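You operate a simulated robot arm through the tools that you are given. There is no shell and no other tool.

The job below is to be done with a simulated robot arm. You get a single attempt, and the scene is never put back.

Task
Swap the scorched relay for the one the orange tag names and close the catch.
Fine: the old one goes in the yellow tray; the new one sits down in the socket. Set down upright: grey relay.

Only the result counts: the job must be done as asked and must still hold three seconds after the hand-in. Knocking over, shifting, dropping, spilling or breaking anything else fails it.

Robot
A 6-joint arm with a two-finger parallel gripper, fixed in place. Base frame: the origin is at the foot of the arm, x ahead of it, y to its left, z up; the work surface is at about z = 800. Readings come in mm, rad, newtons and seconds.
With the tool pointing down near the work surface it reaches from about 240 to 640 mm from the base axis. Its first joint turns from -1.152 to 1.152 rad. Payload 2.7 kg.
Tool frame: the origin (TCP) lies between the finger pads and is the grasp point; the fingertips stand 23 mm ahead of it; z points along the fingers, y is the line along which they close. Largest opening 94 mm; finger width 38, thickness 10; the body of the gripper, 54 by 96 mm, starts 39 mm behind the TCP.
Orientation is that of the tool frame in the base frame, as a unit quaternion [w, x, y, z]. With the fingers straight down and closing along the base's y, the tool's x points along the base's -x, its y along +y and its z along -z.

Tools
- The arm moves only by the tool servo_tool. Its argument "rows" is a list that holds one entry, the list of rows, each a list of 7 numbers: the finger opening in mm, from 0 to 94, then the shift along the base's x, y, z in mm, then the turn, a rotation vector about the base's x, y, z in rad. In form: [[[hand, tx, ty, tz, wx, wy, wz], ...]]. A call has 1 to 20 rows; each row shifts and turns the commanded pose from where the row before left it. Rows are played at 5 a second. More than 50 mm and 0.15 rad between two rows, or a gripper value outside its range, and nothing of the call is played. A pose out of reach is approached as far as the arm can. The call stops where the force on the tool passes 40 N (or 10 N more than at its start, if that is more) or the arm is blocked; 0.2 s more then pass. The fingers move at their own pace (about 45 mm/s each) and stop on an object; they squeeze with about 35 N. The grip force told is the motor's: it shows also when the fingers shut on nothing. Time passes only in rows, and 0.2 s behind the last, so rows that do not move let the fingers close. It gives the time, the measured TCP pose, the force on the tool (base axes), the opening and the grip force at its end, in the units of the frame above (readings bear some noise), with the torque about the TCP (base axes, N m) and any sound that the robot's microphone picked up.
- Cameras (640 x 400 px; columns grow to the right, rows downward): "scene" is fixed at [74.7, -429.5, 1415]; the picture's right is [0.74, -0.68, 0.00], its down [-0.35, -0.38, -0.85] and it looks along [0.58, 0.63, -0.52] (base axes); focal length 373 px, centre (320, 200). "wrist" rides on the gripper at [86, 16, -74] in the tool frame; the picture's right is [-0.18, 0.98, 0.00], its down [-0.58, -0.11, -0.81] and it looks along [-0.79, -0.15, 0.59] (tool axes); focal length 243 px, centre (320, 200). There is no depth. A picture from a camera that has moved, and an enlarged one, comes with that camera's place and axes in the base frame and with its lens. The place of the scene camera against the robot may be out by one fixed shift of up to 12 mm in any direction.
- grab_frame(camera): a new picture of that camera. No time passes.
- enlarge(camera, box): a new picture of the part [left, top, right, bottom] of that camera's present view, enlarged. No time passes.
- close_job(): hands the job in; it is judged then, once.

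Places have to be worked out from the pictures, the camera data and where the tool is seen. Open the gripper and draw the arm clear of the work before you hand the job in, unless the task says otherwise.

The tools are called after "Emit:" by a JSON object that holds its "name" and its "arguments". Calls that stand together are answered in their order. servo_tool: Moves the arm, as the interface text tells. Its arguments: {"type":"object","properties":{"rows":{"type":"array","items":{"type":"array","items":{"type":"array","items":{"type":"number"}}}}},"required":["rows"]} The other tools are called the same way: grab_frame (camera) takes a picture; enlarge (camera, box) takes an enlarged picture of a part of a camera's view; close_job () hands the job in.

At the start:

```text
t: 0.0
eef_pos: [353.7, 106.6, 1152.0]
tcp_rot: [0.0, 0.0, 1.0, 0.0]
contact_force: [-0.7, 0.4, 0.4]
torque: [-0.01, 0.04, 0.02]
gripper_width: 93.9
grip_force: 0.1
```

scene: 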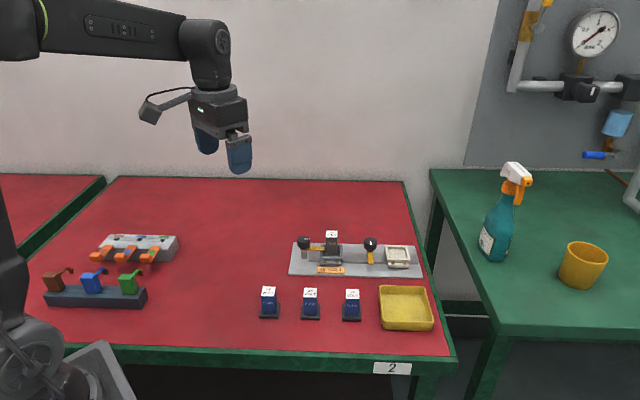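
wrist: 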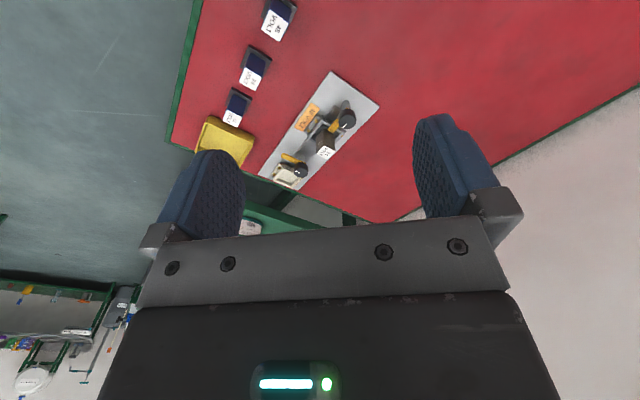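

I start by looking closer at the socket plate, the orange tag and the three candidate relays.

Emit:
{"name": "enlarge", "arguments": {"camera": "scene", "box": [280, 220, 440, 320]}}

Emit:
{"name": "enlarge", "arguments": {"camera": "scene", "box": [240, 270, 400, 370]}}

Emit:
{"name": "enlarge", "arguments": {"camera": "wrist", "box": [200, 0, 400, 200]}}

Emit:
{"name": "enlarge", "arguments": {"camera": "scene", "box": [20, 220, 180, 320]}}

```text
4.00 times, centred on (360, 270) of scene
camera zoom: at [74.7, -429.5, 1415.0], right [0.74, -0.68, 0.0], down [-0.35, -0.38, -0.85], along [0.58, 0.63, -0.52], focal length 1494 px, centre (160, -80)
```

zoom: 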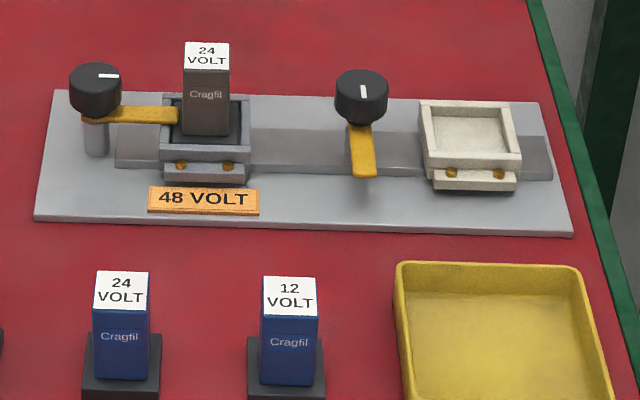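

```text
4.00 times, centred on (320, 320) of scene
camera zoom: at [74.7, -429.5, 1415.0], right [0.74, -0.68, 0.0], down [-0.35, -0.38, -0.85], along [0.58, 0.63, -0.52], focal length 1494 px, centre (320, -280)
```

zoom: 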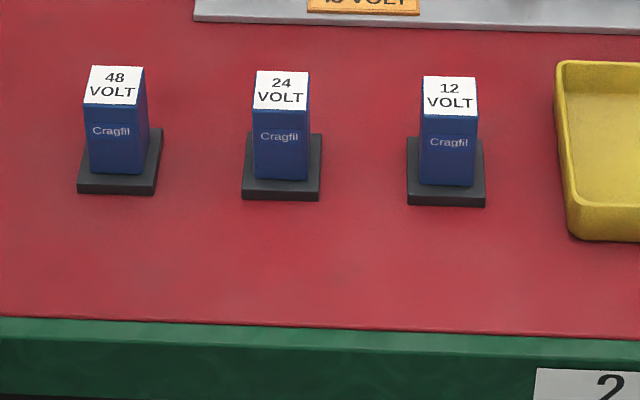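

```text
2.00 times, centred on (300, 100) of wrist
camera zoom: at [266.9, 122.4, 1226.8], right [0.18, 0.98, 0.0], down [0.58, -0.11, 0.81], along [0.79, -0.15, -0.59], focal length 485 px, centre (360, 400)
```

zoom: 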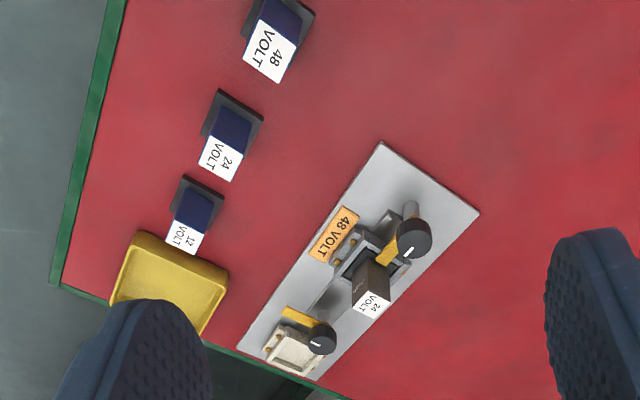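

```text
4.00 times, centred on (100, 270) of scene
camera zoom: at [74.7, -429.5, 1415.0], right [0.74, -0.68, 0.0], down [-0.35, -0.38, -0.85], along [0.58, 0.63, -0.52], focal length 1494 px, centre (1200, -80)
```

zoom: 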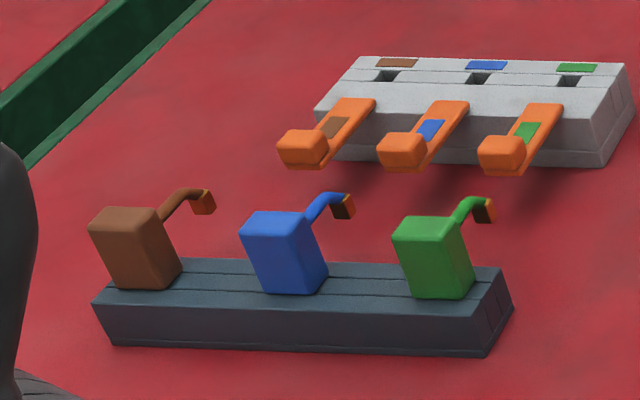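

The tag names 48 VOLT, which is the leftmost blue relay. The scorched grey relay stands in the left socket with its catch lever over it. I swing the hand to 45° (the plate's angle) and move toward the plate to measure with the wrist camera.

Emit:
{"name": "servo_tool", "arguments": {"rows": [[[94, 20, -8, -15, 0, 0, 0.1309], [94, 20, -8, -15, 0, 0, 0.1309], [94, 20, -8, -15, 0, 0, 0.1309], [94, 20, -8, -15, 0, 0, 0.1309], [94, 20, -8, -15, 0, 0, 0.1309], [94, 20, -8, -15, 0, 0, 0.1309]]]}}

Emit:
{"name": "grab_frame", "arguments": {"camera": "wrist"}}

Emit:
{"name": "grab_frame", "arguments": {"camera": "scene"}}

```text
t: 1.4
eef_pos: [473.3, 59.3, 1061.3]
tcp_rot: [0.0, -0.383, 0.924, 0.0]
contact_force: [-0.3, 0.1, 0.4]
torque: [0.05, -0.02, -0.01]
gripper_width: 94.0
grip_force: 0.1
```

```text
taken
camera wrist: at [400.9, 8.4, 1135.4], right [-0.57, 0.82, 0.0], down [0.49, 0.34, 0.81], along [0.66, 0.46, -0.59], focal length 243 px, centre (320, 200)
```

wrist: 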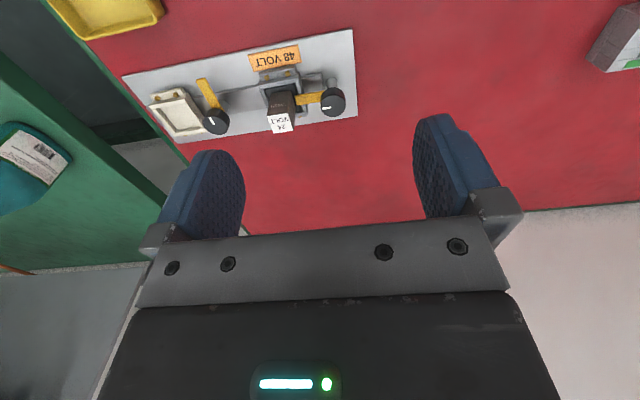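

```text
taken
```

scene: 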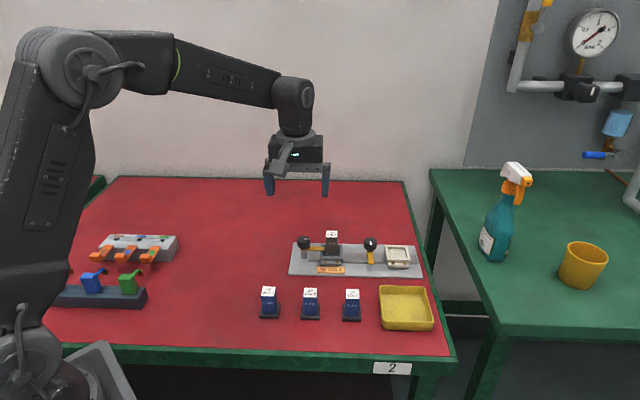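

The wrist now faces the plate squarely. I enlarge the wrist view around the socket and catch for precise positions.

Emit:
{"name": "enlarge", "arguments": {"camera": "wrist", "box": [232, 40, 360, 120]}}

Emit:
{"name": "enlarge", "arguments": {"camera": "wrist", "box": [120, 60, 248, 140]}}

Emit:
{"name": "enlarge", "arguments": {"camera": "scene", "box": [288, 222, 352, 282]}}

```text
5.00 times, centred on (296, 80) of wrist
camera zoom: at [400.9, 8.4, 1135.4], right [-0.57, 0.82, 0.0], down [0.49, 0.34, 0.81], along [0.66, 0.46, -0.59], focal length 1213 px, centre (440, 800)
```

zoom: 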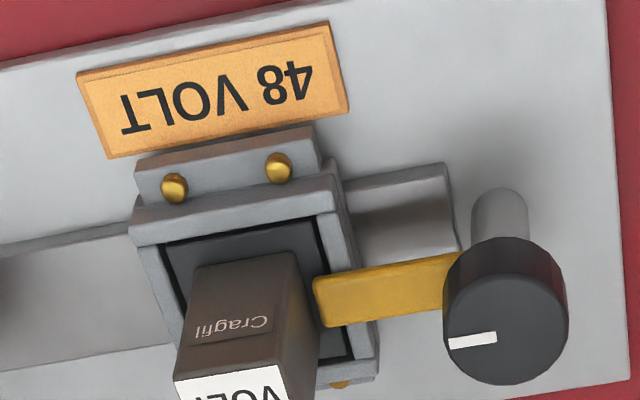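

```text
5.00 times, centred on (184, 100) of wrist
camera zoom: at [400.9, 8.4, 1135.4], right [-0.57, 0.82, 0.0], down [0.49, 0.34, 0.81], along [0.66, 0.46, -0.59], focal length 1213 px, centre (1000, 700)
```

zoom: 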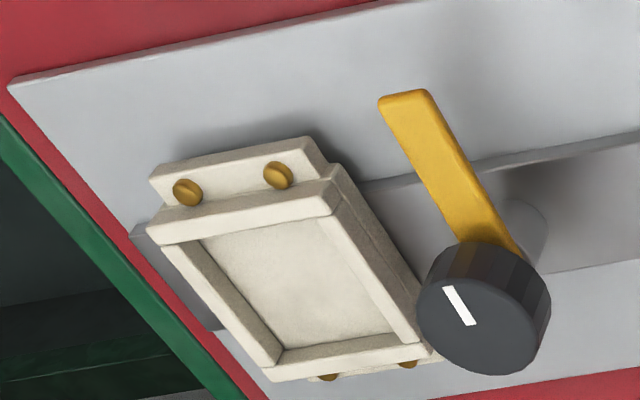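

```text
6.67 times, centred on (320, 252) of scene
camera zoom: at [74.7, -429.5, 1415.0], right [0.74, -0.68, 0.0], down [-0.35, -0.38, -0.85], along [0.58, 0.63, -0.52], focal length 2489 px, centre (320, -147)
```

zoom: 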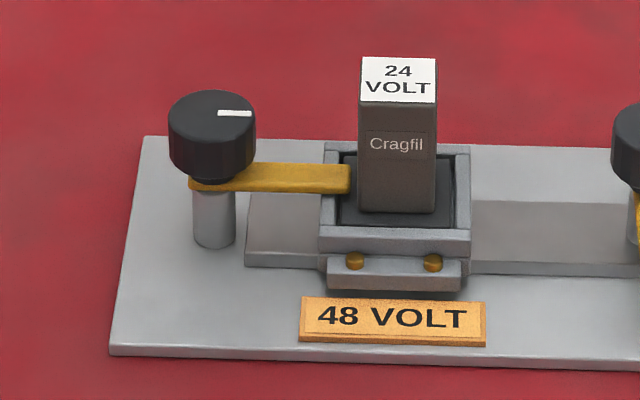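

The catch lever (yellow) lies over the left edge of the relay's foot; the knob sits at roughly (532,119,868). I move above the knob to refine its position.

Emit:
{"name": "servo_tool", "arguments": {"rows": [[[94, 20, 20, -30, 0, 0, 0], [94, 20, 20, -30, 0, 0, 0], [94, 18, 20, -32, 0, 0, 0], [94, 0, 0, 0, 0, 0, 0]]]}}

Emit:
{"name": "grab_frame", "arguments": {"camera": "wrist"}}

Emit:
{"name": "enlarge", "arguments": {"camera": "wrist", "box": [160, 0, 416, 160]}}

```text
t: 2.4
eef_pos: [533.3, 119.4, 969.6]
tcp_rot: [0.0, -0.382, 0.924, 0.0]
contact_force: [0.0, 0.3, -0.1]
torque: [-0.02, -0.01, 0.0]
gripper_width: 94.0
grip_force: 0.0
```

```text
taken
camera wrist: at [460.9, 68.7, 1043.2], right [-0.57, 0.82, 0.0], down [0.49, 0.33, 0.81], along [0.67, 0.46, -0.59], focal length 243 px, centre (320, 200)
```

wrist: 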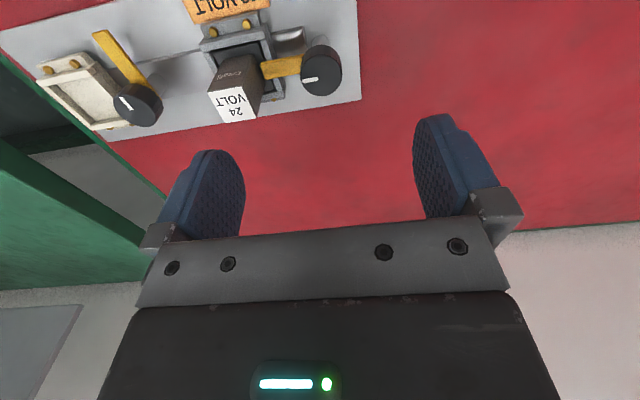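

```text
2.50 times, centred on (288, 80) of wrist
camera zoom: at [460.9, 68.7, 1043.2], right [-0.57, 0.82, 0.0], down [0.49, 0.33, 0.81], along [0.67, 0.46, -0.59], focal length 606 px, centre (400, 500)
```

zoom: 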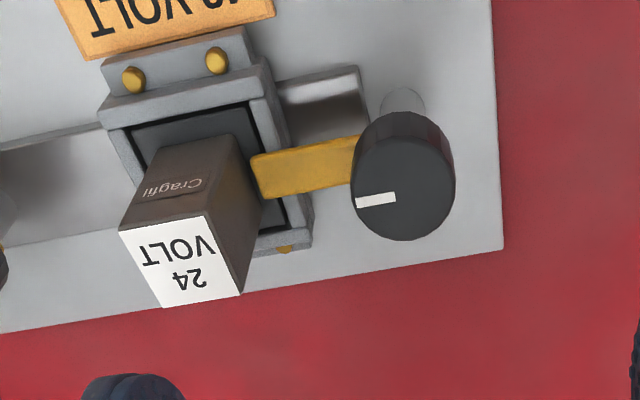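

The knob's top is near (533,120,868), about 31 mm across, and the grey relay near (578.5,75) with its top at about 885. I rotate the hand to yaw 120° so the fingers straddle the knob across the lever, and check alignment.

Emit:
{"name": "servo_tool", "arguments": {"rows": [[[94, 1, 1, 0, 0, 0, 0.1454], [94, 0, 0, 0, 0, 0, 0.1454], [94, 0, 0, 0, 0, 0, 0.1454], [94, 0, 0, 0, 0, 0, 0.1454], [80, 0, 0, 0, 0, 0, 0.1454], [70, 0, 0, 0, 0, 0, 0.1454], [60, 0, 0, 0, 0, 0, 0.1454], [60, 0, 0, 0, 0, 0, 0.1454], [60, 0, 0, 0, 0, 0, 0.1458], [60, 0, 0, 0, 0, 0, 0]]]}}

Emit:
{"name": "grab_frame", "arguments": {"camera": "wrist"}}

Emit:
{"name": "enlarge", "arguments": {"camera": "wrist", "box": [224, 20, 416, 140]}}

Emit:
{"name": "grab_frame", "arguments": {"camera": "scene"}}

```text
t: 4.6
eef_pos: [531.6, 118.9, 970.6]
tcp_rot: [-0.001, 0.866, -0.5, 0.0]
contact_force: [-0.5, 0.2, 0.0]
torque: [0.01, 0.02, -0.01]
gripper_width: 60.1
grip_force: 0.0
```

```text
taken
camera wrist: at [561.7, 35.9, 1044.9], right [-0.94, -0.33, 0.0], down [-0.2, 0.56, 0.81], along [-0.27, 0.76, -0.59], focal length 243 px, centre (320, 200)
```

wrist: 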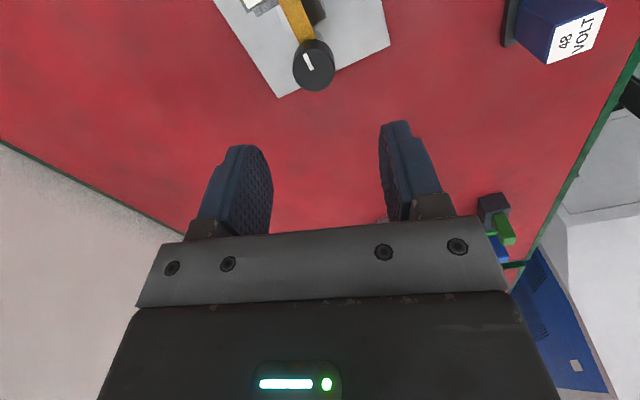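

```text
3.33 times, centred on (320, 80) of wrist
camera zoom: at [561.7, 35.9, 1044.9], right [-0.94, -0.33, 0.0], down [-0.2, 0.56, 0.81], along [-0.27, 0.76, -0.59], focal length 809 px, centre (320, 600)
```

zoom: 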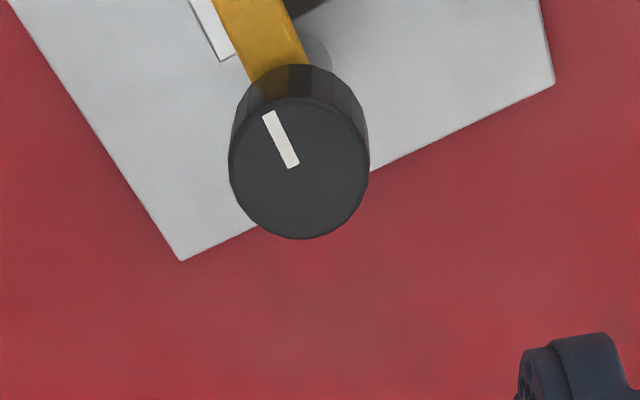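

```text
taken
```

scene: 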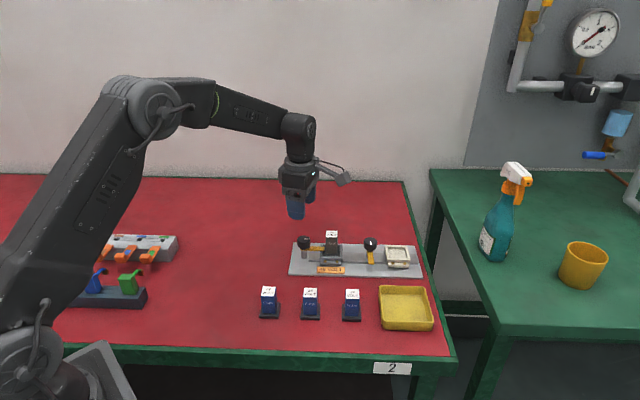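

Combining the views puts the knob's axis at about (536.3,122.5) with its top at z≈859, and the relay at (586,74.5) with its top at ≈875. I shift over the knob and descend partway to check.

Emit:
{"name": "servo_tool", "arguments": {"rows": [[[60, 3.6, 2.9, -20, 0, 0, 0], [60, 0, 0, -25, 0, 0, 0], [60, 0, 0, -20, 0, 0, 0], [60, 0, 0, 0, 0, 0, 0]]]}}

Emit:
{"name": "enlarge", "arguments": {"camera": "wrist", "box": [160, 0, 480, 200]}}

Emit:
{"name": "enlarge", "arguments": {"camera": "scene", "box": [272, 190, 368, 280]}}

```text
t: 5.6
eef_pos: [535.8, 122.6, 904.0]
tcp_rot: [0.0, 0.866, -0.5, 0.0]
contact_force: [-0.5, 0.0, 0.2]
torque: [0.0, 0.02, 0.01]
gripper_width: 59.9
grip_force: 0.1
```

```text
2.00 times, centred on (320, 100) of wrist
camera zoom: at [565.8, 39.5, 979.1], right [-0.94, -0.33, 0.0], down [-0.2, 0.56, 0.81], along [-0.27, 0.76, -0.59], focal length 485 px, centre (320, 400)
```

zoom: 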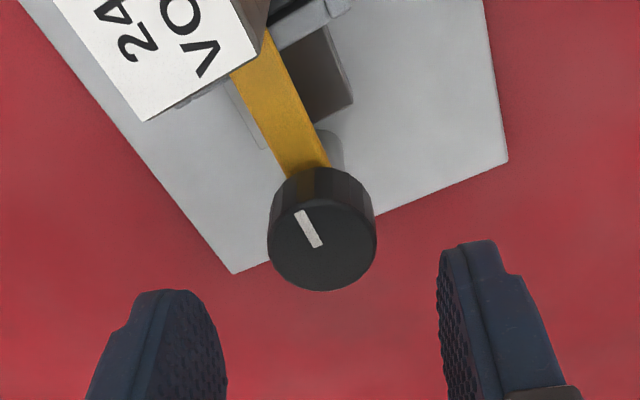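

```text
4.44 times, centred on (320, 235) of scene
camera zoom: at [74.7, -429.5, 1415.0], right [0.74, -0.68, 0.0], down [-0.35, -0.38, -0.85], along [0.58, 0.63, -0.52], focal length 1660 px, centre (320, 44)
```

zoom: 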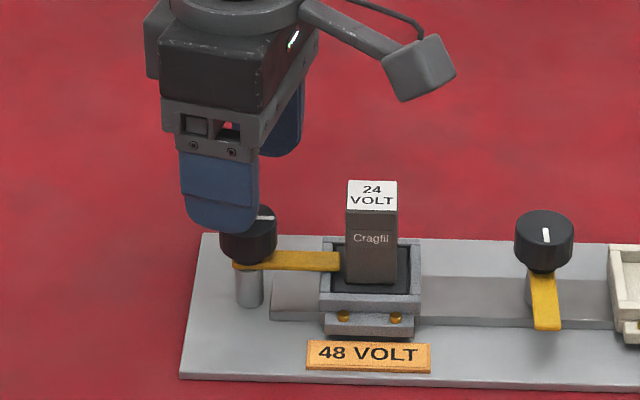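

The knob is centred between the fingers (u≈321). I descend to z≈861 and close on the knob.

Emit:
{"name": "servo_tool", "arguments": {"rows": [[[60, 0, 0, -15, 0, 0, 0], [60, 0, 0, -15, 0, 0, 0], [60, 0, 0, -14, 0, 0, 0], [60, 0, 0, 0, 0, 0, 0], [28, 0, 0, 0, 0, 0, 0], [28, 0, 0, 0, 0, 0, 0], [28, 0, 0, 0, 0, 0, 0], [28, 0, 0, 0, 0, 0, 0]]]}}

Emit:
{"name": "enlarge", "arguments": {"camera": "scene", "box": [272, 190, 368, 280]}}

Emit:
{"name": "grab_frame", "arguments": {"camera": "wrist"}}

```text
t: 7.4
eef_pos: [534.1, 122.7, 860.8]
tcp_rot: [0.002, 0.866, -0.5, -0.001]
contact_force: [-12.3, -4.0, 3.2]
torque: [-0.08, 0.16, -0.03]
gripper_width: 31.4
grip_force: 44.8
```

```text
4.44 times, centred on (320, 235) of scene
camera zoom: at [74.4, -429.6, 1415.0], right [0.74, -0.68, 0.0], down [-0.35, -0.38, -0.85], along [0.58, 0.63, -0.52], focal length 1660 px, centre (320, 44)
```

zoom: 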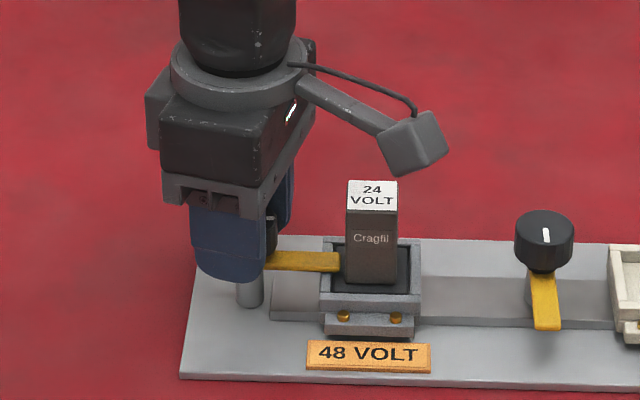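

```text
taken
camera wrist: at [564.5, 40.8, 934.9], right [-0.94, -0.33, 0.0], down [-0.19, 0.56, 0.81], along [-0.27, 0.76, -0.59], focal length 243 px, centre (320, 200)
```

wrist: 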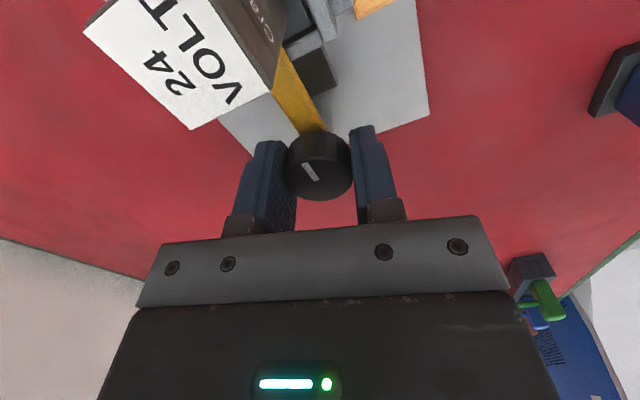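

The fingers hold the knob (31.4 mm), with ~13 N side load, so the true axis is ~2 mm further along −tool-y. I ease that off and start turning clockwise a little to check that it moves.

Emit:
{"name": "servo_tool", "arguments": {"rows": [[[26, -1.7, -0.8, 0, 0, 0, 0], [26, 0, 0, 0, 0, 0, -0.06], [26, 0, 0, 0, 0, 0, -0.08], [26, 0, 0, 0, 0, 0, -0.1], [26, 0, 0, 0, 0, 0, 0]]]}}

Emit:
{"name": "enlarge", "arguments": {"camera": "scene", "box": [272, 190, 368, 280]}}

Emit:
{"name": "grab_frame", "arguments": {"camera": "wrist"}}

```text
t: 8.6
eef_pos: [535.8, 123.2, 860.3]
tcp_rot: [-0.002, 0.799, -0.601, 0.001]
contact_force: [21.4, 19.0, -19.8]
torque: [-0.09, 0.34, 0.11]
gripper_width: 31.3
grip_force: 45.3
```

```text
4.44 times, centred on (320, 235) of scene
camera zoom: at [75.6, -429.0, 1415.1], right [0.74, -0.68, 0.0], down [-0.35, -0.38, -0.85], along [0.58, 0.63, -0.52], focal length 1660 px, centre (320, 44)
```

zoom: 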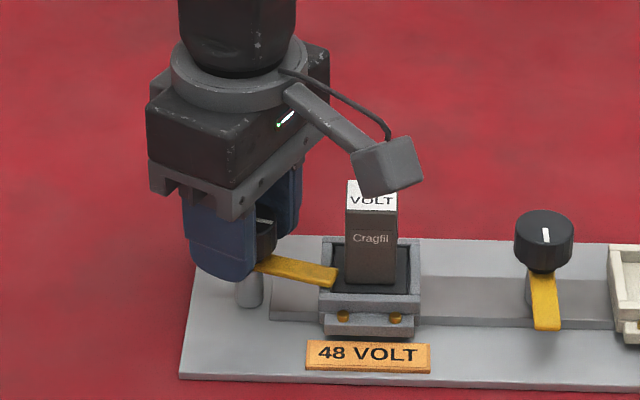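

```text
taken
camera wrist: at [544.0, 35.8, 934.9], right [-1.0, -0.1, 0.0], down [-0.06, 0.59, 0.81], along [-0.08, 0.8, -0.59], focal length 243 px, centre (320, 200)
```

wrist: 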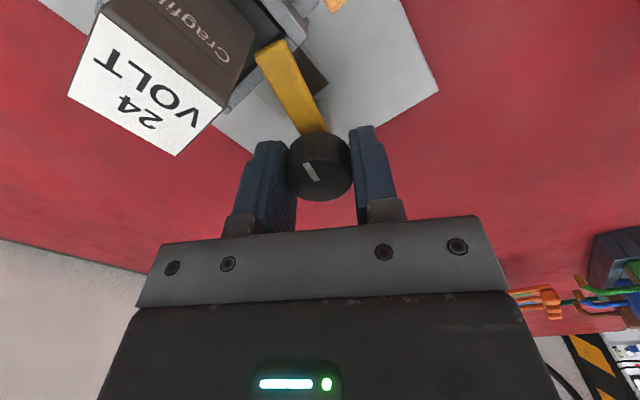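

The lever turns with the knob. The readings show the axis is at about (535.8,123.2), so I re-centre the command there and continue turning.

Emit:
{"name": "servo_tool", "arguments": {"rows": [[[26, 1.3, 1.5, -0.7, 0, 0, 0], [26, 0, 0, 0, 0, 0, -0.1], [26, 0, 0, 0, 0, 0, -0.1], [26, 0, 0, 0, 0, 0, -0.1], [26, 0, 0, 0, 0, 0, 0]]]}}

```text
t: 9.8
eef_pos: [535.9, 123.4, 860.4]
tcp_rot: [0.001, -0.701, 0.713, -0.001]
contact_force: [19.4, 14.7, -12.2]
torque: [0.04, 0.52, 0.02]
gripper_width: 30.9
grip_force: 45.7
```

Tracking is good (yaw now 89°), with a remaining side load of (19,15). I nudge 1 mm in that direction to learn the sense, without turning.

Emit:
{"name": "servo_tool", "arguments": {"rows": [[[26, 1, 0.8, -0.4, 0, 0, 0], [26, 0, 0, 0, 0, 0, 0]]]}}

```text
t: 10.4
eef_pos: [535.6, 123.8, 861.3]
tcp_rot: [0.0, -0.701, 0.714, 0.0]
contact_force: [1.7, 2.5, -1.2]
torque: [1.29, -0.3, 0.04]
gripper_width: 31.5
grip_force: 44.7
```

Side load is gone; the axis is at about (536.9,124) in command terms. I continue turning.

Emit:
{"name": "servo_tool", "arguments": {"rows": [[[26, 0, 0, 0, 0, 0, -0.1], [26, 0, 0, 0, 0, 0, -0.1], [26, 0, 0, 0, 0, 0, -0.1], [26, 0, 0, 0, 0, 0, -0.1], [26, 0, 0, 0, 0, 0, 0]]]}}

Emit:
{"name": "enlarge", "arguments": {"camera": "scene", "box": [272, 190, 368, 280]}}

```text
t: 11.6
eef_pos: [537.5, 123.7, 860.3]
tcp_rot: [0.0, -0.545, 0.838, -0.001]
contact_force: [2.1, -4.0, 1.1]
torque: [0.19, -0.35, 0.01]
gripper_width: 31.3
grip_force: 44.9
```

```text
4.44 times, centred on (320, 235) of scene
camera zoom: at [74.7, -429.6, 1415.0], right [0.74, -0.68, 0.0], down [-0.35, -0.38, -0.85], along [0.58, 0.63, -0.52], focal length 1660 px, centre (320, 44)
```

zoom: 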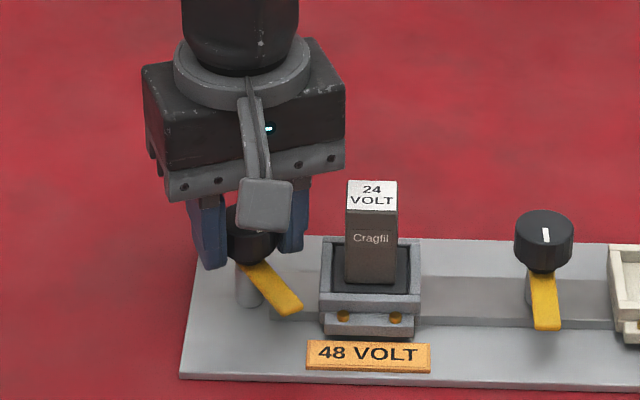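

Lever has swung about 54°. I continue to about 90° so that it matches the open catch on the right.

Emit:
{"name": "servo_tool", "arguments": {"rows": [[[26, 0, 0, 0, 0, 0, -0.1], [26, 0, 0, 0, 0, 0, -0.1], [26, 0, 0, 0, 0, 0, -0.1], [26, 0, 0, 0, 0, 0, -0.1], [26, 0, 0, 0, 0, 0, -0.1], [26, 0, 0, 0, 0, 0, -0.1], [26, 0, 0, 0, 0, 0, 0]]]}}

Emit:
{"name": "enlarge", "arguments": {"camera": "scene", "box": [272, 190, 368, 280]}}

Emit:
{"name": "grab_frame", "arguments": {"camera": "wrist"}}

```text
t: 13.2
eef_pos: [537.7, 123.1, 861.0]
tcp_rot: [0.002, -0.273, 0.962, 0.0]
contact_force: [14.8, -17.0, 3.0]
torque: [0.18, -0.18, 0.76]
gripper_width: 31.4
grip_force: 45.4
```

```text
4.44 times, centred on (320, 235) of scene
camera zoom: at [75.0, -429.9, 1414.9], right [0.74, -0.68, 0.0], down [-0.35, -0.38, -0.85], along [0.58, 0.63, -0.52], focal length 1660 px, centre (320, 44)
```

zoom: 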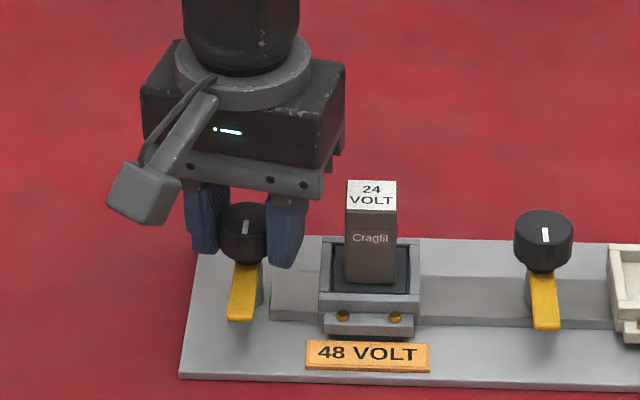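

```text
taken
camera wrist: at [455.7, 90.9, 934.8], right [-0.36, 0.93, 0.0], down [0.55, 0.21, 0.81], along [0.75, 0.29, -0.59], focal length 243 px, centre (320, 200)
```

wrist: 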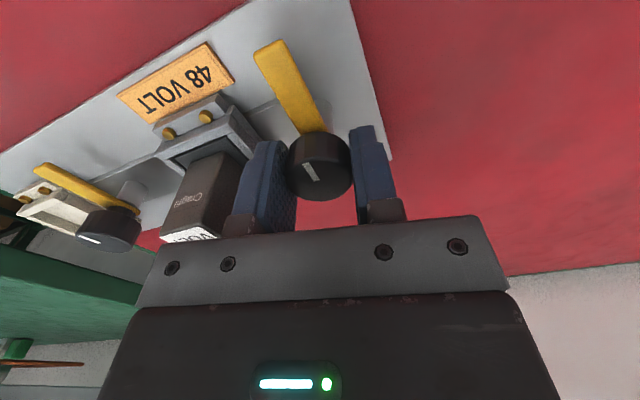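

The lever now points to the front like the open catch on the right. I release with a small opening and rise straight up, then check.

Emit:
{"name": "servo_tool", "arguments": {"rows": [[[44, 0, 0, 0, 0, 0, 0], [44, 0, 0, 0, 0, 0, 0], [44, 0, 0, 10, 0, 0, 0], [44, 0, 0, 20, 0, 0, 0], [44, 0, 0, 30, 0, 0, 0], [44, 0, 0, 30, 0, 0, 0], [44, 0, 0, 0, 0, 0, 0]]]}}

Emit:
{"name": "enlarge", "arguments": {"camera": "scene", "box": [272, 190, 368, 280]}}

Emit:
{"name": "grab_frame", "arguments": {"camera": "wrist"}}

```text
t: 14.8
eef_pos: [536.5, 122.9, 951.3]
tcp_rot: [0.0, -0.273, 0.962, 0.0]
contact_force: [-0.3, 0.0, -0.1]
torque: [0.02, 0.03, -0.02]
gripper_width: 43.9
grip_force: 0.2
```

```text
4.44 times, centred on (320, 235) of scene
camera zoom: at [74.7, -429.5, 1415.0], right [0.74, -0.68, 0.0], down [-0.35, -0.38, -0.85], along [0.58, 0.63, -0.52], focal length 1660 px, centre (320, 44)
```

zoom: 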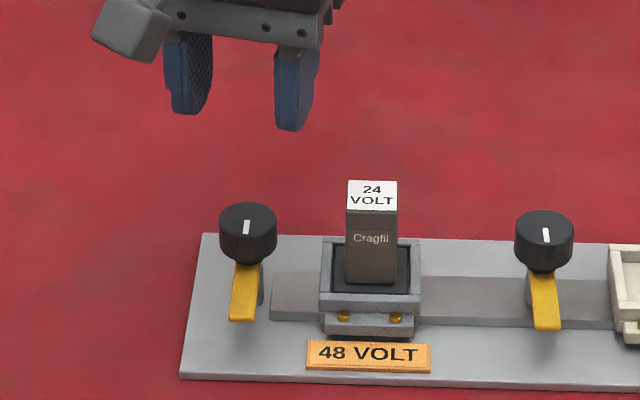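

```text
taken
camera wrist: at [454.8, 91.1, 1025.8], right [-0.36, 0.93, 0.0], down [0.55, 0.21, 0.81], along [0.75, 0.29, -0.59], focal length 243 px, centre (320, 200)
```

wrist: 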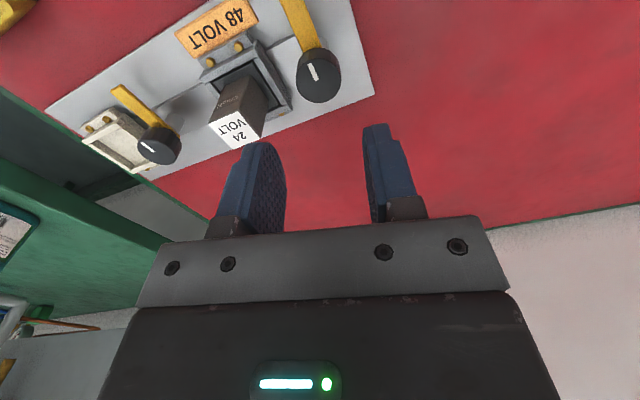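

The catch is open and stays there. I move over the grey relay at yaw 45° and check alignment.

Emit:
{"name": "servo_tool", "arguments": {"rows": [[[50, 16.4, -16.3, 0, 0, 0, 0.077], [50, 16.4, -16.3, 0, 0, 0, 0.077], [50, 16.3, -16.4, -5, 0, 0, 0.077], [50, 0, 0, 0, 0, 0, 0]]]}}

Emit:
{"name": "grab_frame", "arguments": {"camera": "wrist"}}

Emit:
{"name": "enlarge", "arguments": {"camera": "wrist", "box": [192, 0, 448, 160]}}

```text
t: 15.8
eef_pos: [585.3, 73.7, 946.7]
tcp_rot: [0.0, -0.383, 0.924, 0.0]
contact_force: [-0.3, 0.0, -0.8]
torque: [-0.01, 0.01, 0.01]
gripper_width: 50.0
grip_force: 0.1
```

```text
taken
camera wrist: at [514.1, 23.6, 1020.2], right [-0.57, 0.82, 0.0], down [0.49, 0.33, 0.81], along [0.66, 0.46, -0.59], focal length 243 px, centre (320, 200)
```

wrist: 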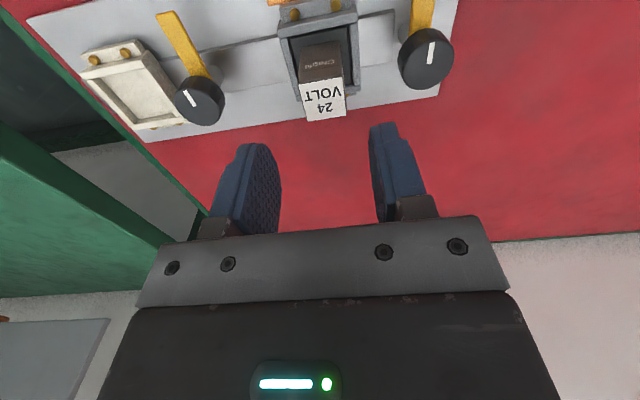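

```text
2.50 times, centred on (320, 80) of wrist
camera zoom: at [514.1, 23.6, 1020.2], right [-0.57, 0.82, 0.0], down [0.49, 0.33, 0.81], along [0.66, 0.46, -0.59], focal length 606 px, centre (320, 500)
```

zoom: 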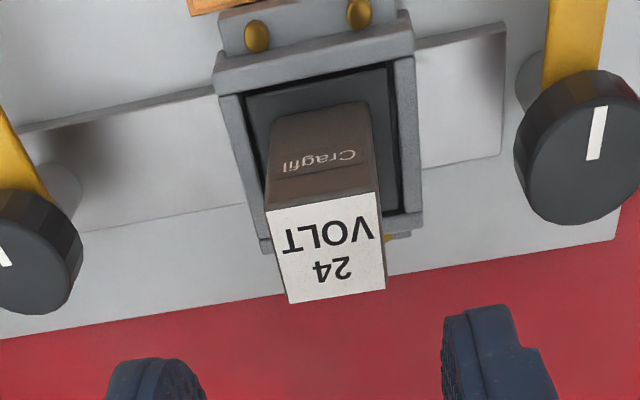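

The relay centre works out at about (585,76.2), with its top at ≈877. I correct by ~1.5 mm and go down so that the fingertips stay above the socket frame, then check before closing.

Emit:
{"name": "servo_tool", "arguments": {"rows": [[[50, -1, 1.2, -20, 0, 0, 0], [50, 0, 0, -25, 0, 0, 0], [50, 0, 0, -20, 0, 0, 0], [50, 0, 0, -12, 0, 0, 0], [50, 0, 0, -7, 0, 0, 0], [50, 0, 0, 0, 0, 0, 0]]]}}

Emit:
{"name": "grab_frame", "arguments": {"camera": "wrist"}}

Emit:
{"name": "enlarge", "arguments": {"camera": "scene", "box": [288, 200, 384, 290]}}

```text
t: 17.2
eef_pos: [585.7, 77.2, 862.3]
tcp_rot: [-0.001, -0.383, 0.924, -0.001]
contact_force: [0.2, 0.6, 0.5]
torque: [0.0, 0.0, 0.01]
gripper_width: 50.1
grip_force: 0.1
```

```text
taken
camera wrist: at [512.8, 26.5, 936.0], right [-0.56, 0.83, 0.0], down [0.49, 0.33, 0.81], along [0.67, 0.46, -0.59], focal length 243 px, centre (320, 200)
```

wrist: 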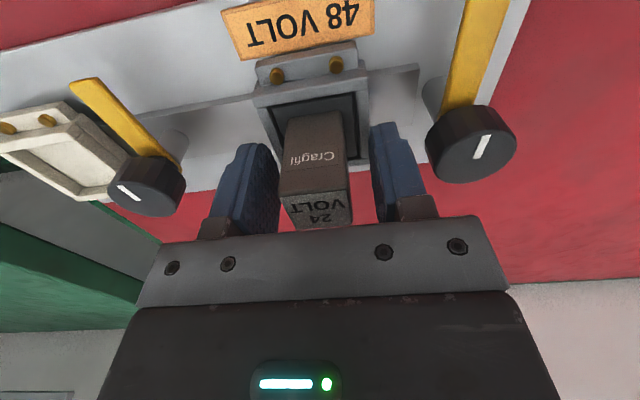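

```text
4.44 times, centred on (336, 245) of scene
camera zoom: at [74.7, -429.5, 1415.0], right [0.74, -0.68, 0.0], down [-0.35, -0.38, -0.85], along [0.58, 0.63, -0.52], focal length 1660 px, centre (249, 0)
```

zoom: 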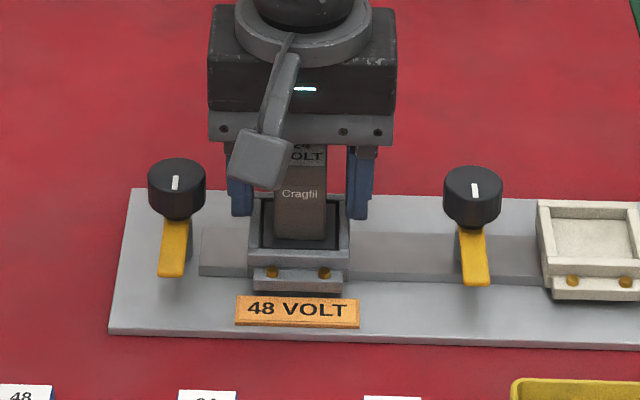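

The relay is centred between the fingers, no contact. I close on it.

Emit:
{"name": "servo_tool", "arguments": {"rows": [[[24, 0, 0, 0, 0, 0, 0], [24, 0, 0, 0, 0, 0, 0], [24, 0, 0, 0, 0, 0, 0], [24, 0, 0, 0, 0, 0, 0]]]}}

```text
t: 18.2
eef_pos: [584.7, 76.8, 861.1]
tcp_rot: [0.001, -0.383, 0.924, 0.0]
contact_force: [0.5, 0.6, -0.4]
torque: [0.01, 0.0, 0.0]
gripper_width: 27.5
grip_force: 34.9
```

Gripped at 27.5 mm with practically no side load. I lift straight up slowly.

Emit:
{"name": "servo_tool", "arguments": {"rows": [[[22, 0, 0, 3, 0, 0, 0], [22, 0, 0, 4, 0, 0, 0], [22, 0, 0, 5, 0, 0, 0], [22, 0, 0, 8, 0, 0, 0], [22, 0, 0, 10, 0, 0, 0], [22, 0, 0, 15, 0, 0, 0], [22, 0, 0, 20, 0, 0, 0], [22, 0, 0, 25, 0, 0, 0], [22, 0, 0, 0, 0, 0, 0]]]}}

Emit:
{"name": "enlarge", "arguments": {"camera": "scene", "box": [288, 180, 416, 300]}}

Emit:
{"name": "grab_frame", "arguments": {"camera": "wrist"}}

```text
t: 20.2
eef_pos: [584.1, 76.5, 951.8]
tcp_rot: [-0.001, -0.383, 0.924, -0.001]
contact_force: [1.2, 0.2, 0.0]
torque: [0.02, 0.02, 0.03]
gripper_width: 27.5
grip_force: 35.4
```

```text
3.33 times, centred on (352, 240) of scene
camera zoom: at [74.7, -429.5, 1415.0], right [0.74, -0.68, 0.0], down [-0.35, -0.38, -0.85], along [0.58, 0.63, -0.52], focal length 1245 px, centre (213, 67)
```

zoom: 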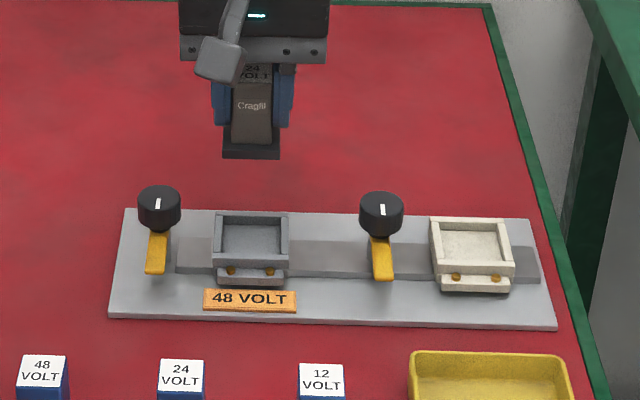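

```text
taken
camera wrist: at [511.9, 27.1, 1026.2], right [-0.56, 0.83, 0.0], down [0.49, 0.33, 0.81], along [0.67, 0.46, -0.59], focal length 243 px, centre (320, 200)
```

wrist: 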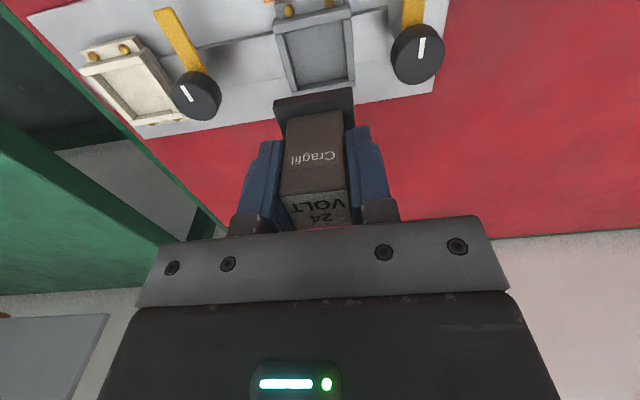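

The grey relay is out cleanly; its foot bottom is about 43 mm below the TCP. I carry it over toward the yellow tray at a safe height and look.

Emit:
{"name": "servo_tool", "arguments": {"rows": [[[22, -1.7, -36.5, 3, 0, 0, 0], [22, -1.7, -36.5, 3, 0, 0, 0], [22, -1.7, -36.5, 3, 0, 0, 0], [22, -1.6, -36.5, 0, 0, 0, 0], [22, -1.6, -36.5, 0, 0, 0, 0], [22, -1.7, -36.7, 0, 0, 0, 0], [22, 0, 0, 0, 0, 0, 0]]]}}

Emit:
{"name": "grab_frame", "arguments": {"camera": "wrist"}}

Emit:
{"name": "grab_frame", "arguments": {"camera": "scene"}}

```text
t: 21.8
eef_pos: [575.1, -141.9, 960.7]
tcp_rot: [-0.001, -0.382, 0.924, -0.001]
contact_force: [0.0, 0.5, -0.8]
torque: [0.03, -0.05, -0.02]
gripper_width: 27.8
grip_force: 34.7
```

```text
taken
camera wrist: at [503.3, -192.8, 1034.5], right [-0.57, 0.82, 0.0], down [0.49, 0.33, 0.81], along [0.66, 0.46, -0.59], focal length 243 px, centre (320, 200)
```

wrist: 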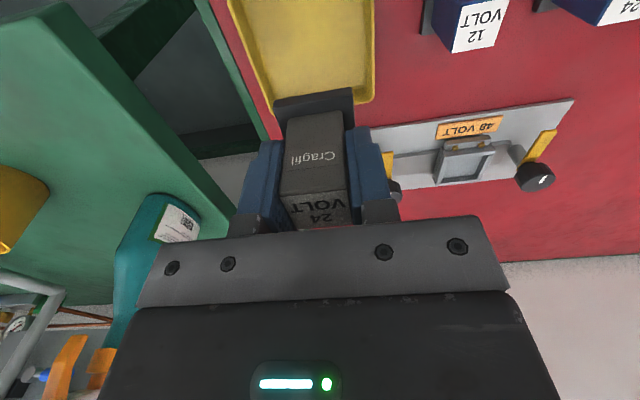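

```text
taken
```

scene: 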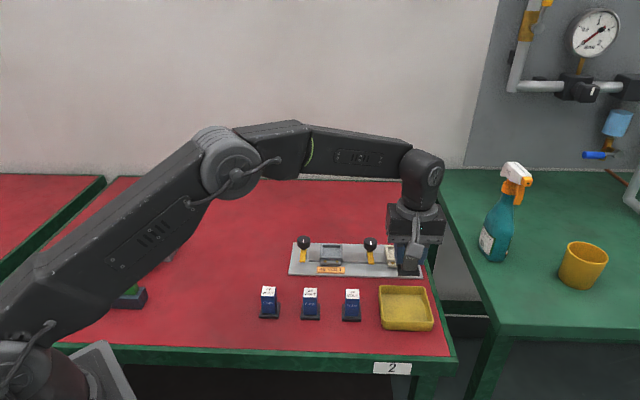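

From the wrist view the tray's rim spans so that its centre is near (580,-149), floor just above 800. I move above its centre and lower partway.

Emit:
{"name": "servo_tool", "arguments": {"rows": [[[22, 5, -6, -20, 0, 0, 0], [22, 0, 0, -30, 0, 0, 0], [22, 0, 0, -25, 0, 0, 0], [22, 0, 0, -20, 0, 0, 0], [22, 0, 0, -8, 0, 0, 0], [22, 0, 0, 0, 0, 0, 0]]]}}

Emit:
{"name": "enlarge", "arguments": {"camera": "scene", "box": [340, 210, 468, 340]}}

Emit:
{"name": "grab_frame", "arguments": {"camera": "wrist"}}

```text
t: 23.2
eef_pos: [580.8, -149.4, 859.0]
tcp_rot: [0.0, -0.383, 0.924, 0.001]
contact_force: [-0.8, 0.5, -0.8]
torque: [0.01, 0.0, 0.02]
gripper_width: 27.6
grip_force: 35.4
```

```text
3.08 times, centred on (404, 275) of scene
camera zoom: at [74.7, -429.5, 1415.0], right [0.74, -0.68, 0.0], down [-0.35, -0.38, -0.85], along [0.58, 0.63, -0.52], focal length 1149 px, centre (62, -31)
```

zoom: 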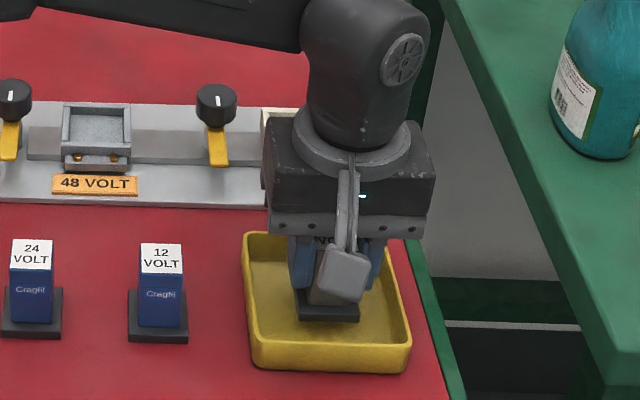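

```text
taken
camera wrist: at [507.9, -199.6, 932.4], right [-0.56, 0.83, 0.0], down [0.49, 0.33, 0.81], along [0.67, 0.46, -0.59], focal length 243 px, centre (320, 200)
```

wrist: 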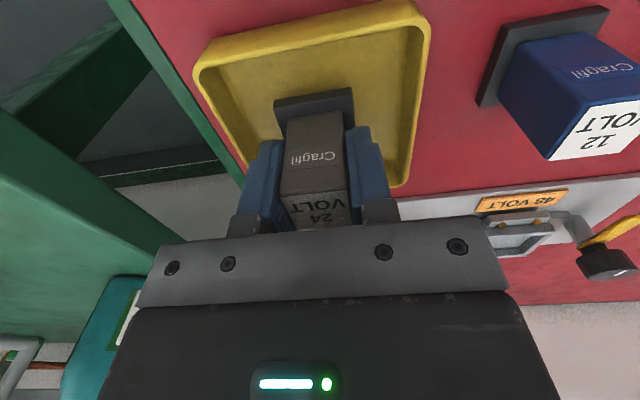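

The relay hangs over the tray floor well inside the rim. I lower in small steps until contact.

Emit:
{"name": "servo_tool", "arguments": {"rows": [[[22, 0, 0, -3, 0, 0, 0], [22, 0, 0, -3, 0, 0, 0], [22, 0, 0, -1.5, 0, 0, 0], [22, 0, 0, 0, 0, 0, 0]]]}}

```text
t: 24.2
eef_pos: [578.9, -148.8, 849.3]
tcp_rot: [0.0, -0.383, 0.924, 0.0]
contact_force: [0.2, 0.3, -1.5]
torque: [0.03, -0.01, 0.0]
gripper_width: 27.8
grip_force: 34.8
```

Emit:
{"name": "servo_tool", "arguments": {"rows": [[[22, 0, 0, -1, 0, 0, 0], [22, 0, 0, -1, 0, 0, 0], [22, 0, 0, 0, 0, 0, 0]]]}}

Emit:
{"name": "enlarge", "arguments": {"camera": "scene", "box": [370, 260, 450, 340]}}

```text
t: 25.0
eef_pos: [579.2, -148.8, 847.0]
tcp_rot: [0.001, -0.382, 0.924, 0.0]
contact_force: [0.7, -0.2, -1.5]
torque: [-0.01, 0.01, 0.0]
gripper_width: 27.6
grip_force: 34.9
```

```text
5.00 times, centred on (410, 300) of scene
camera zoom: at [74.7, -429.5, 1415.0], right [0.74, -0.68, 0.0], down [-0.35, -0.38, -0.85], along [0.58, 0.63, -0.52], focal length 1867 px, centre (-130, -300)
```

zoom: 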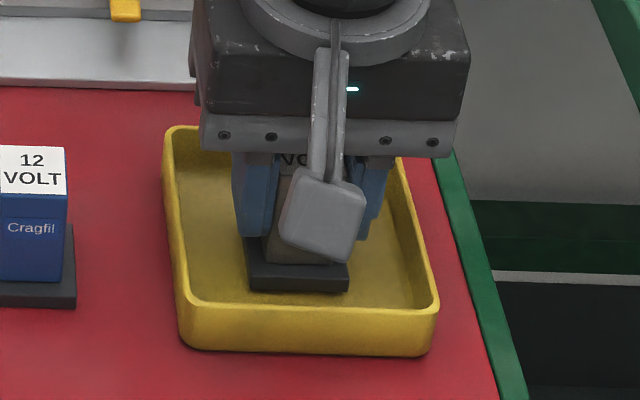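

Still no contact; I go on in 1 mm steps.

Emit:
{"name": "servo_tool", "arguments": {"rows": [[[22, 0, 0, -1, 0, 0, 0], [22, 0, 0, -1, 0, 0, 0], [22, 0, 0, 0, 0, 0, 0]]]}}

```text
t: 25.8
eef_pos: [580.8, -148.3, 847.1]
tcp_rot: [0.0, -0.383, 0.924, 0.0]
contact_force: [0.4, 0.1, -1.1]
torque: [0.01, 0.0, -0.04]
gripper_width: 27.6
grip_force: 34.9
```

Emit:
{"name": "servo_tool", "arguments": {"rows": [[[22, 0, 0, -1, 0, 0, 0], [22, 0, 0, -0.5, 0, 0, 0], [22, 0, 0, 0, 0, 0, 0]]]}}

```text
t: 26.6
eef_pos: [579.5, -149.5, 845.6]
tcp_rot: [0.0, -0.383, 0.924, 0.0]
contact_force: [0.5, 0.7, -1.4]
torque: [0.0, -0.03, -0.05]
gripper_width: 27.7
grip_force: 35.2
```

Emit:
{"name": "servo_tool", "arguments": {"rows": [[[22, 0, 0, -1, 0, 0, 0], [22, 0, 0, -0.5, 0, 0, 0], [22, 0, 0, 0, 0, 0, 0]]]}}

Emit:
{"name": "enlarge", "arguments": {"camera": "scene", "box": [370, 260, 450, 340]}}

```text
t: 27.4
eef_pos: [579.4, -148.9, 844.3]
tcp_rot: [0.001, -0.383, 0.924, 0.0]
contact_force: [-2.5, -0.8, 8.1]
torque: [-0.05, 0.16, 0.03]
gripper_width: 27.7
grip_force: 34.8
```

```text
5.00 times, centred on (410, 300) of scene
camera zoom: at [74.5, -429.5, 1415.0], right [0.74, -0.68, 0.0], down [-0.35, -0.38, -0.85], along [0.58, 0.63, -0.52], focal length 1867 px, centre (-130, -300)
```

zoom: 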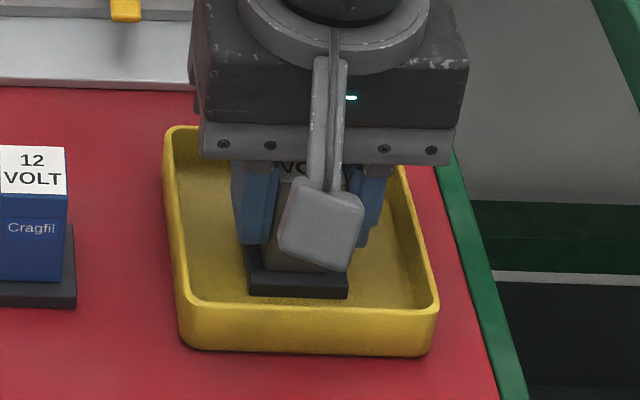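

Contact (8 N up): the relay stands on the tray floor. I open modestly and rise straight up.

Emit:
{"name": "servo_tool", "arguments": {"rows": [[[40, 0, 0, 0, 0, 0, 0], [40, 0, 0, 0, 0, 0, 0], [40, 0, 0, 0, 0, 0, 0], [40, 0, 0, 10, 0, 0, 0], [40, 0, 0, 20, 0, 0, 0], [40, 0, 0, 35, 0, 0, 0], [40, 0, 0, 40, 0, 0, 0], [40, 0, 0, 15, 0, 0, 0], [40, 0, 0, 0, 0, 0, 0]]]}}

Emit:
{"name": "enlarge", "arguments": {"camera": "scene", "box": [370, 250, 450, 340]}}

Emit:
{"name": "grab_frame", "arguments": {"camera": "wrist"}}

```text
t: 29.4
eef_pos: [579.9, -148.0, 963.8]
tcp_rot: [0.0, -0.383, 0.924, 0.0]
contact_force: [-0.5, -0.5, 0.7]
torque: [0.0, -0.02, 0.03]
gripper_width: 40.0
grip_force: 0.0
```

```text
4.44 times, centred on (410, 295) of scene
camera zoom: at [74.7, -429.5, 1415.0], right [0.74, -0.68, 0.0], down [-0.35, -0.38, -0.85], along [0.58, 0.63, -0.52], focal length 1660 px, centre (-80, -222)
```

zoom: 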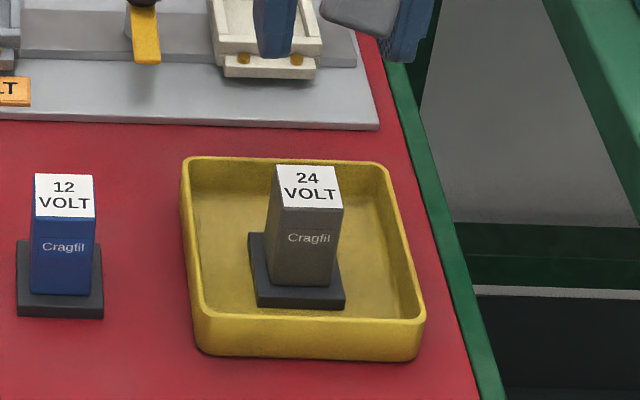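

```text
taken
camera wrist: at [507.4, -198.2, 1038.0], right [-0.56, 0.83, 0.0], down [0.49, 0.33, 0.81], along [0.67, 0.46, -0.59], focal length 243 px, centre (320, 200)
```

wrist: 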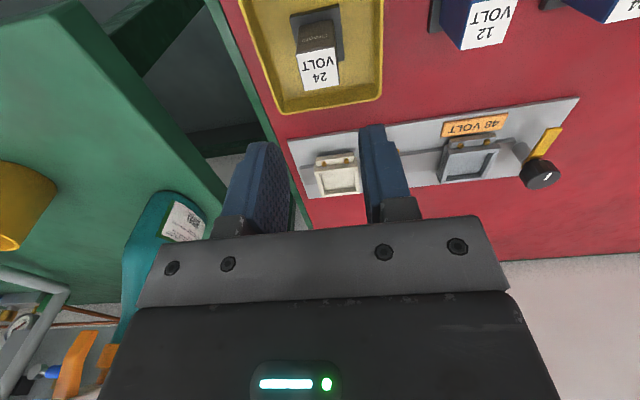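

The grey relay stands upright in the tray. I go to the blue 48 VOLT relay and look at it from above.

Emit:
{"name": "servo_tool", "arguments": {"rows": [[[50, -29.7, 27.6, 0, 0, 0, 0], [50, -29.7, 27.6, 0, 0, 0, 0], [50, -29.7, 27.6, 0, 0, 0, 0], [50, -29.7, 27.6, 0, 0, 0, 0], [50, -29.7, 27.6, 0, 0, 0, 0], [50, -29.7, 27.6, 0, 0, 0, 0], [50, -29.8, 27.4, -12.4, 0, 0, 0], [50, 0, 0, -20, 0, 0, 0], [50, 0, 0, 0, 0, 0, 0]]]}}

Emit:
{"name": "grab_frame", "arguments": {"camera": "wrist"}}

Emit:
{"name": "enlarge", "arguments": {"camera": "wrist", "box": [192, 0, 448, 160]}}

```text
t: 31.4
eef_pos: [372.8, 43.1, 929.6]
tcp_rot: [0.0, -0.383, 0.924, 0.0]
contact_force: [-0.7, 0.4, 0.7]
torque: [0.04, 0.0, -0.03]
gripper_width: 50.2
grip_force: 0.1
```

```text
taken
camera wrist: at [298.1, -7.0, 1004.3], right [-0.56, 0.83, 0.0], down [0.49, 0.33, 0.81], along [0.67, 0.46, -0.59], focal length 243 px, centre (320, 200)
```

wrist: 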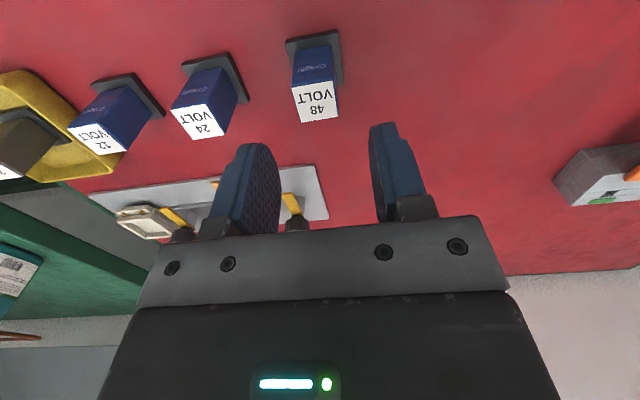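

```text
2.50 times, centred on (320, 80) of wrist
camera zoom: at [298.1, -7.0, 1004.3], right [-0.56, 0.83, 0.0], down [0.49, 0.33, 0.81], along [0.67, 0.46, -0.59], focal length 606 px, centre (320, 500)
```

zoom: 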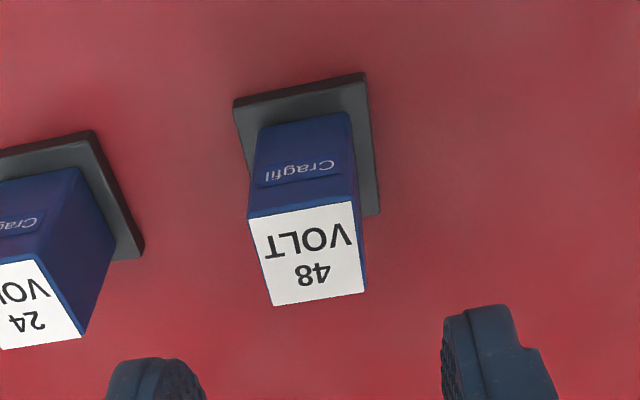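

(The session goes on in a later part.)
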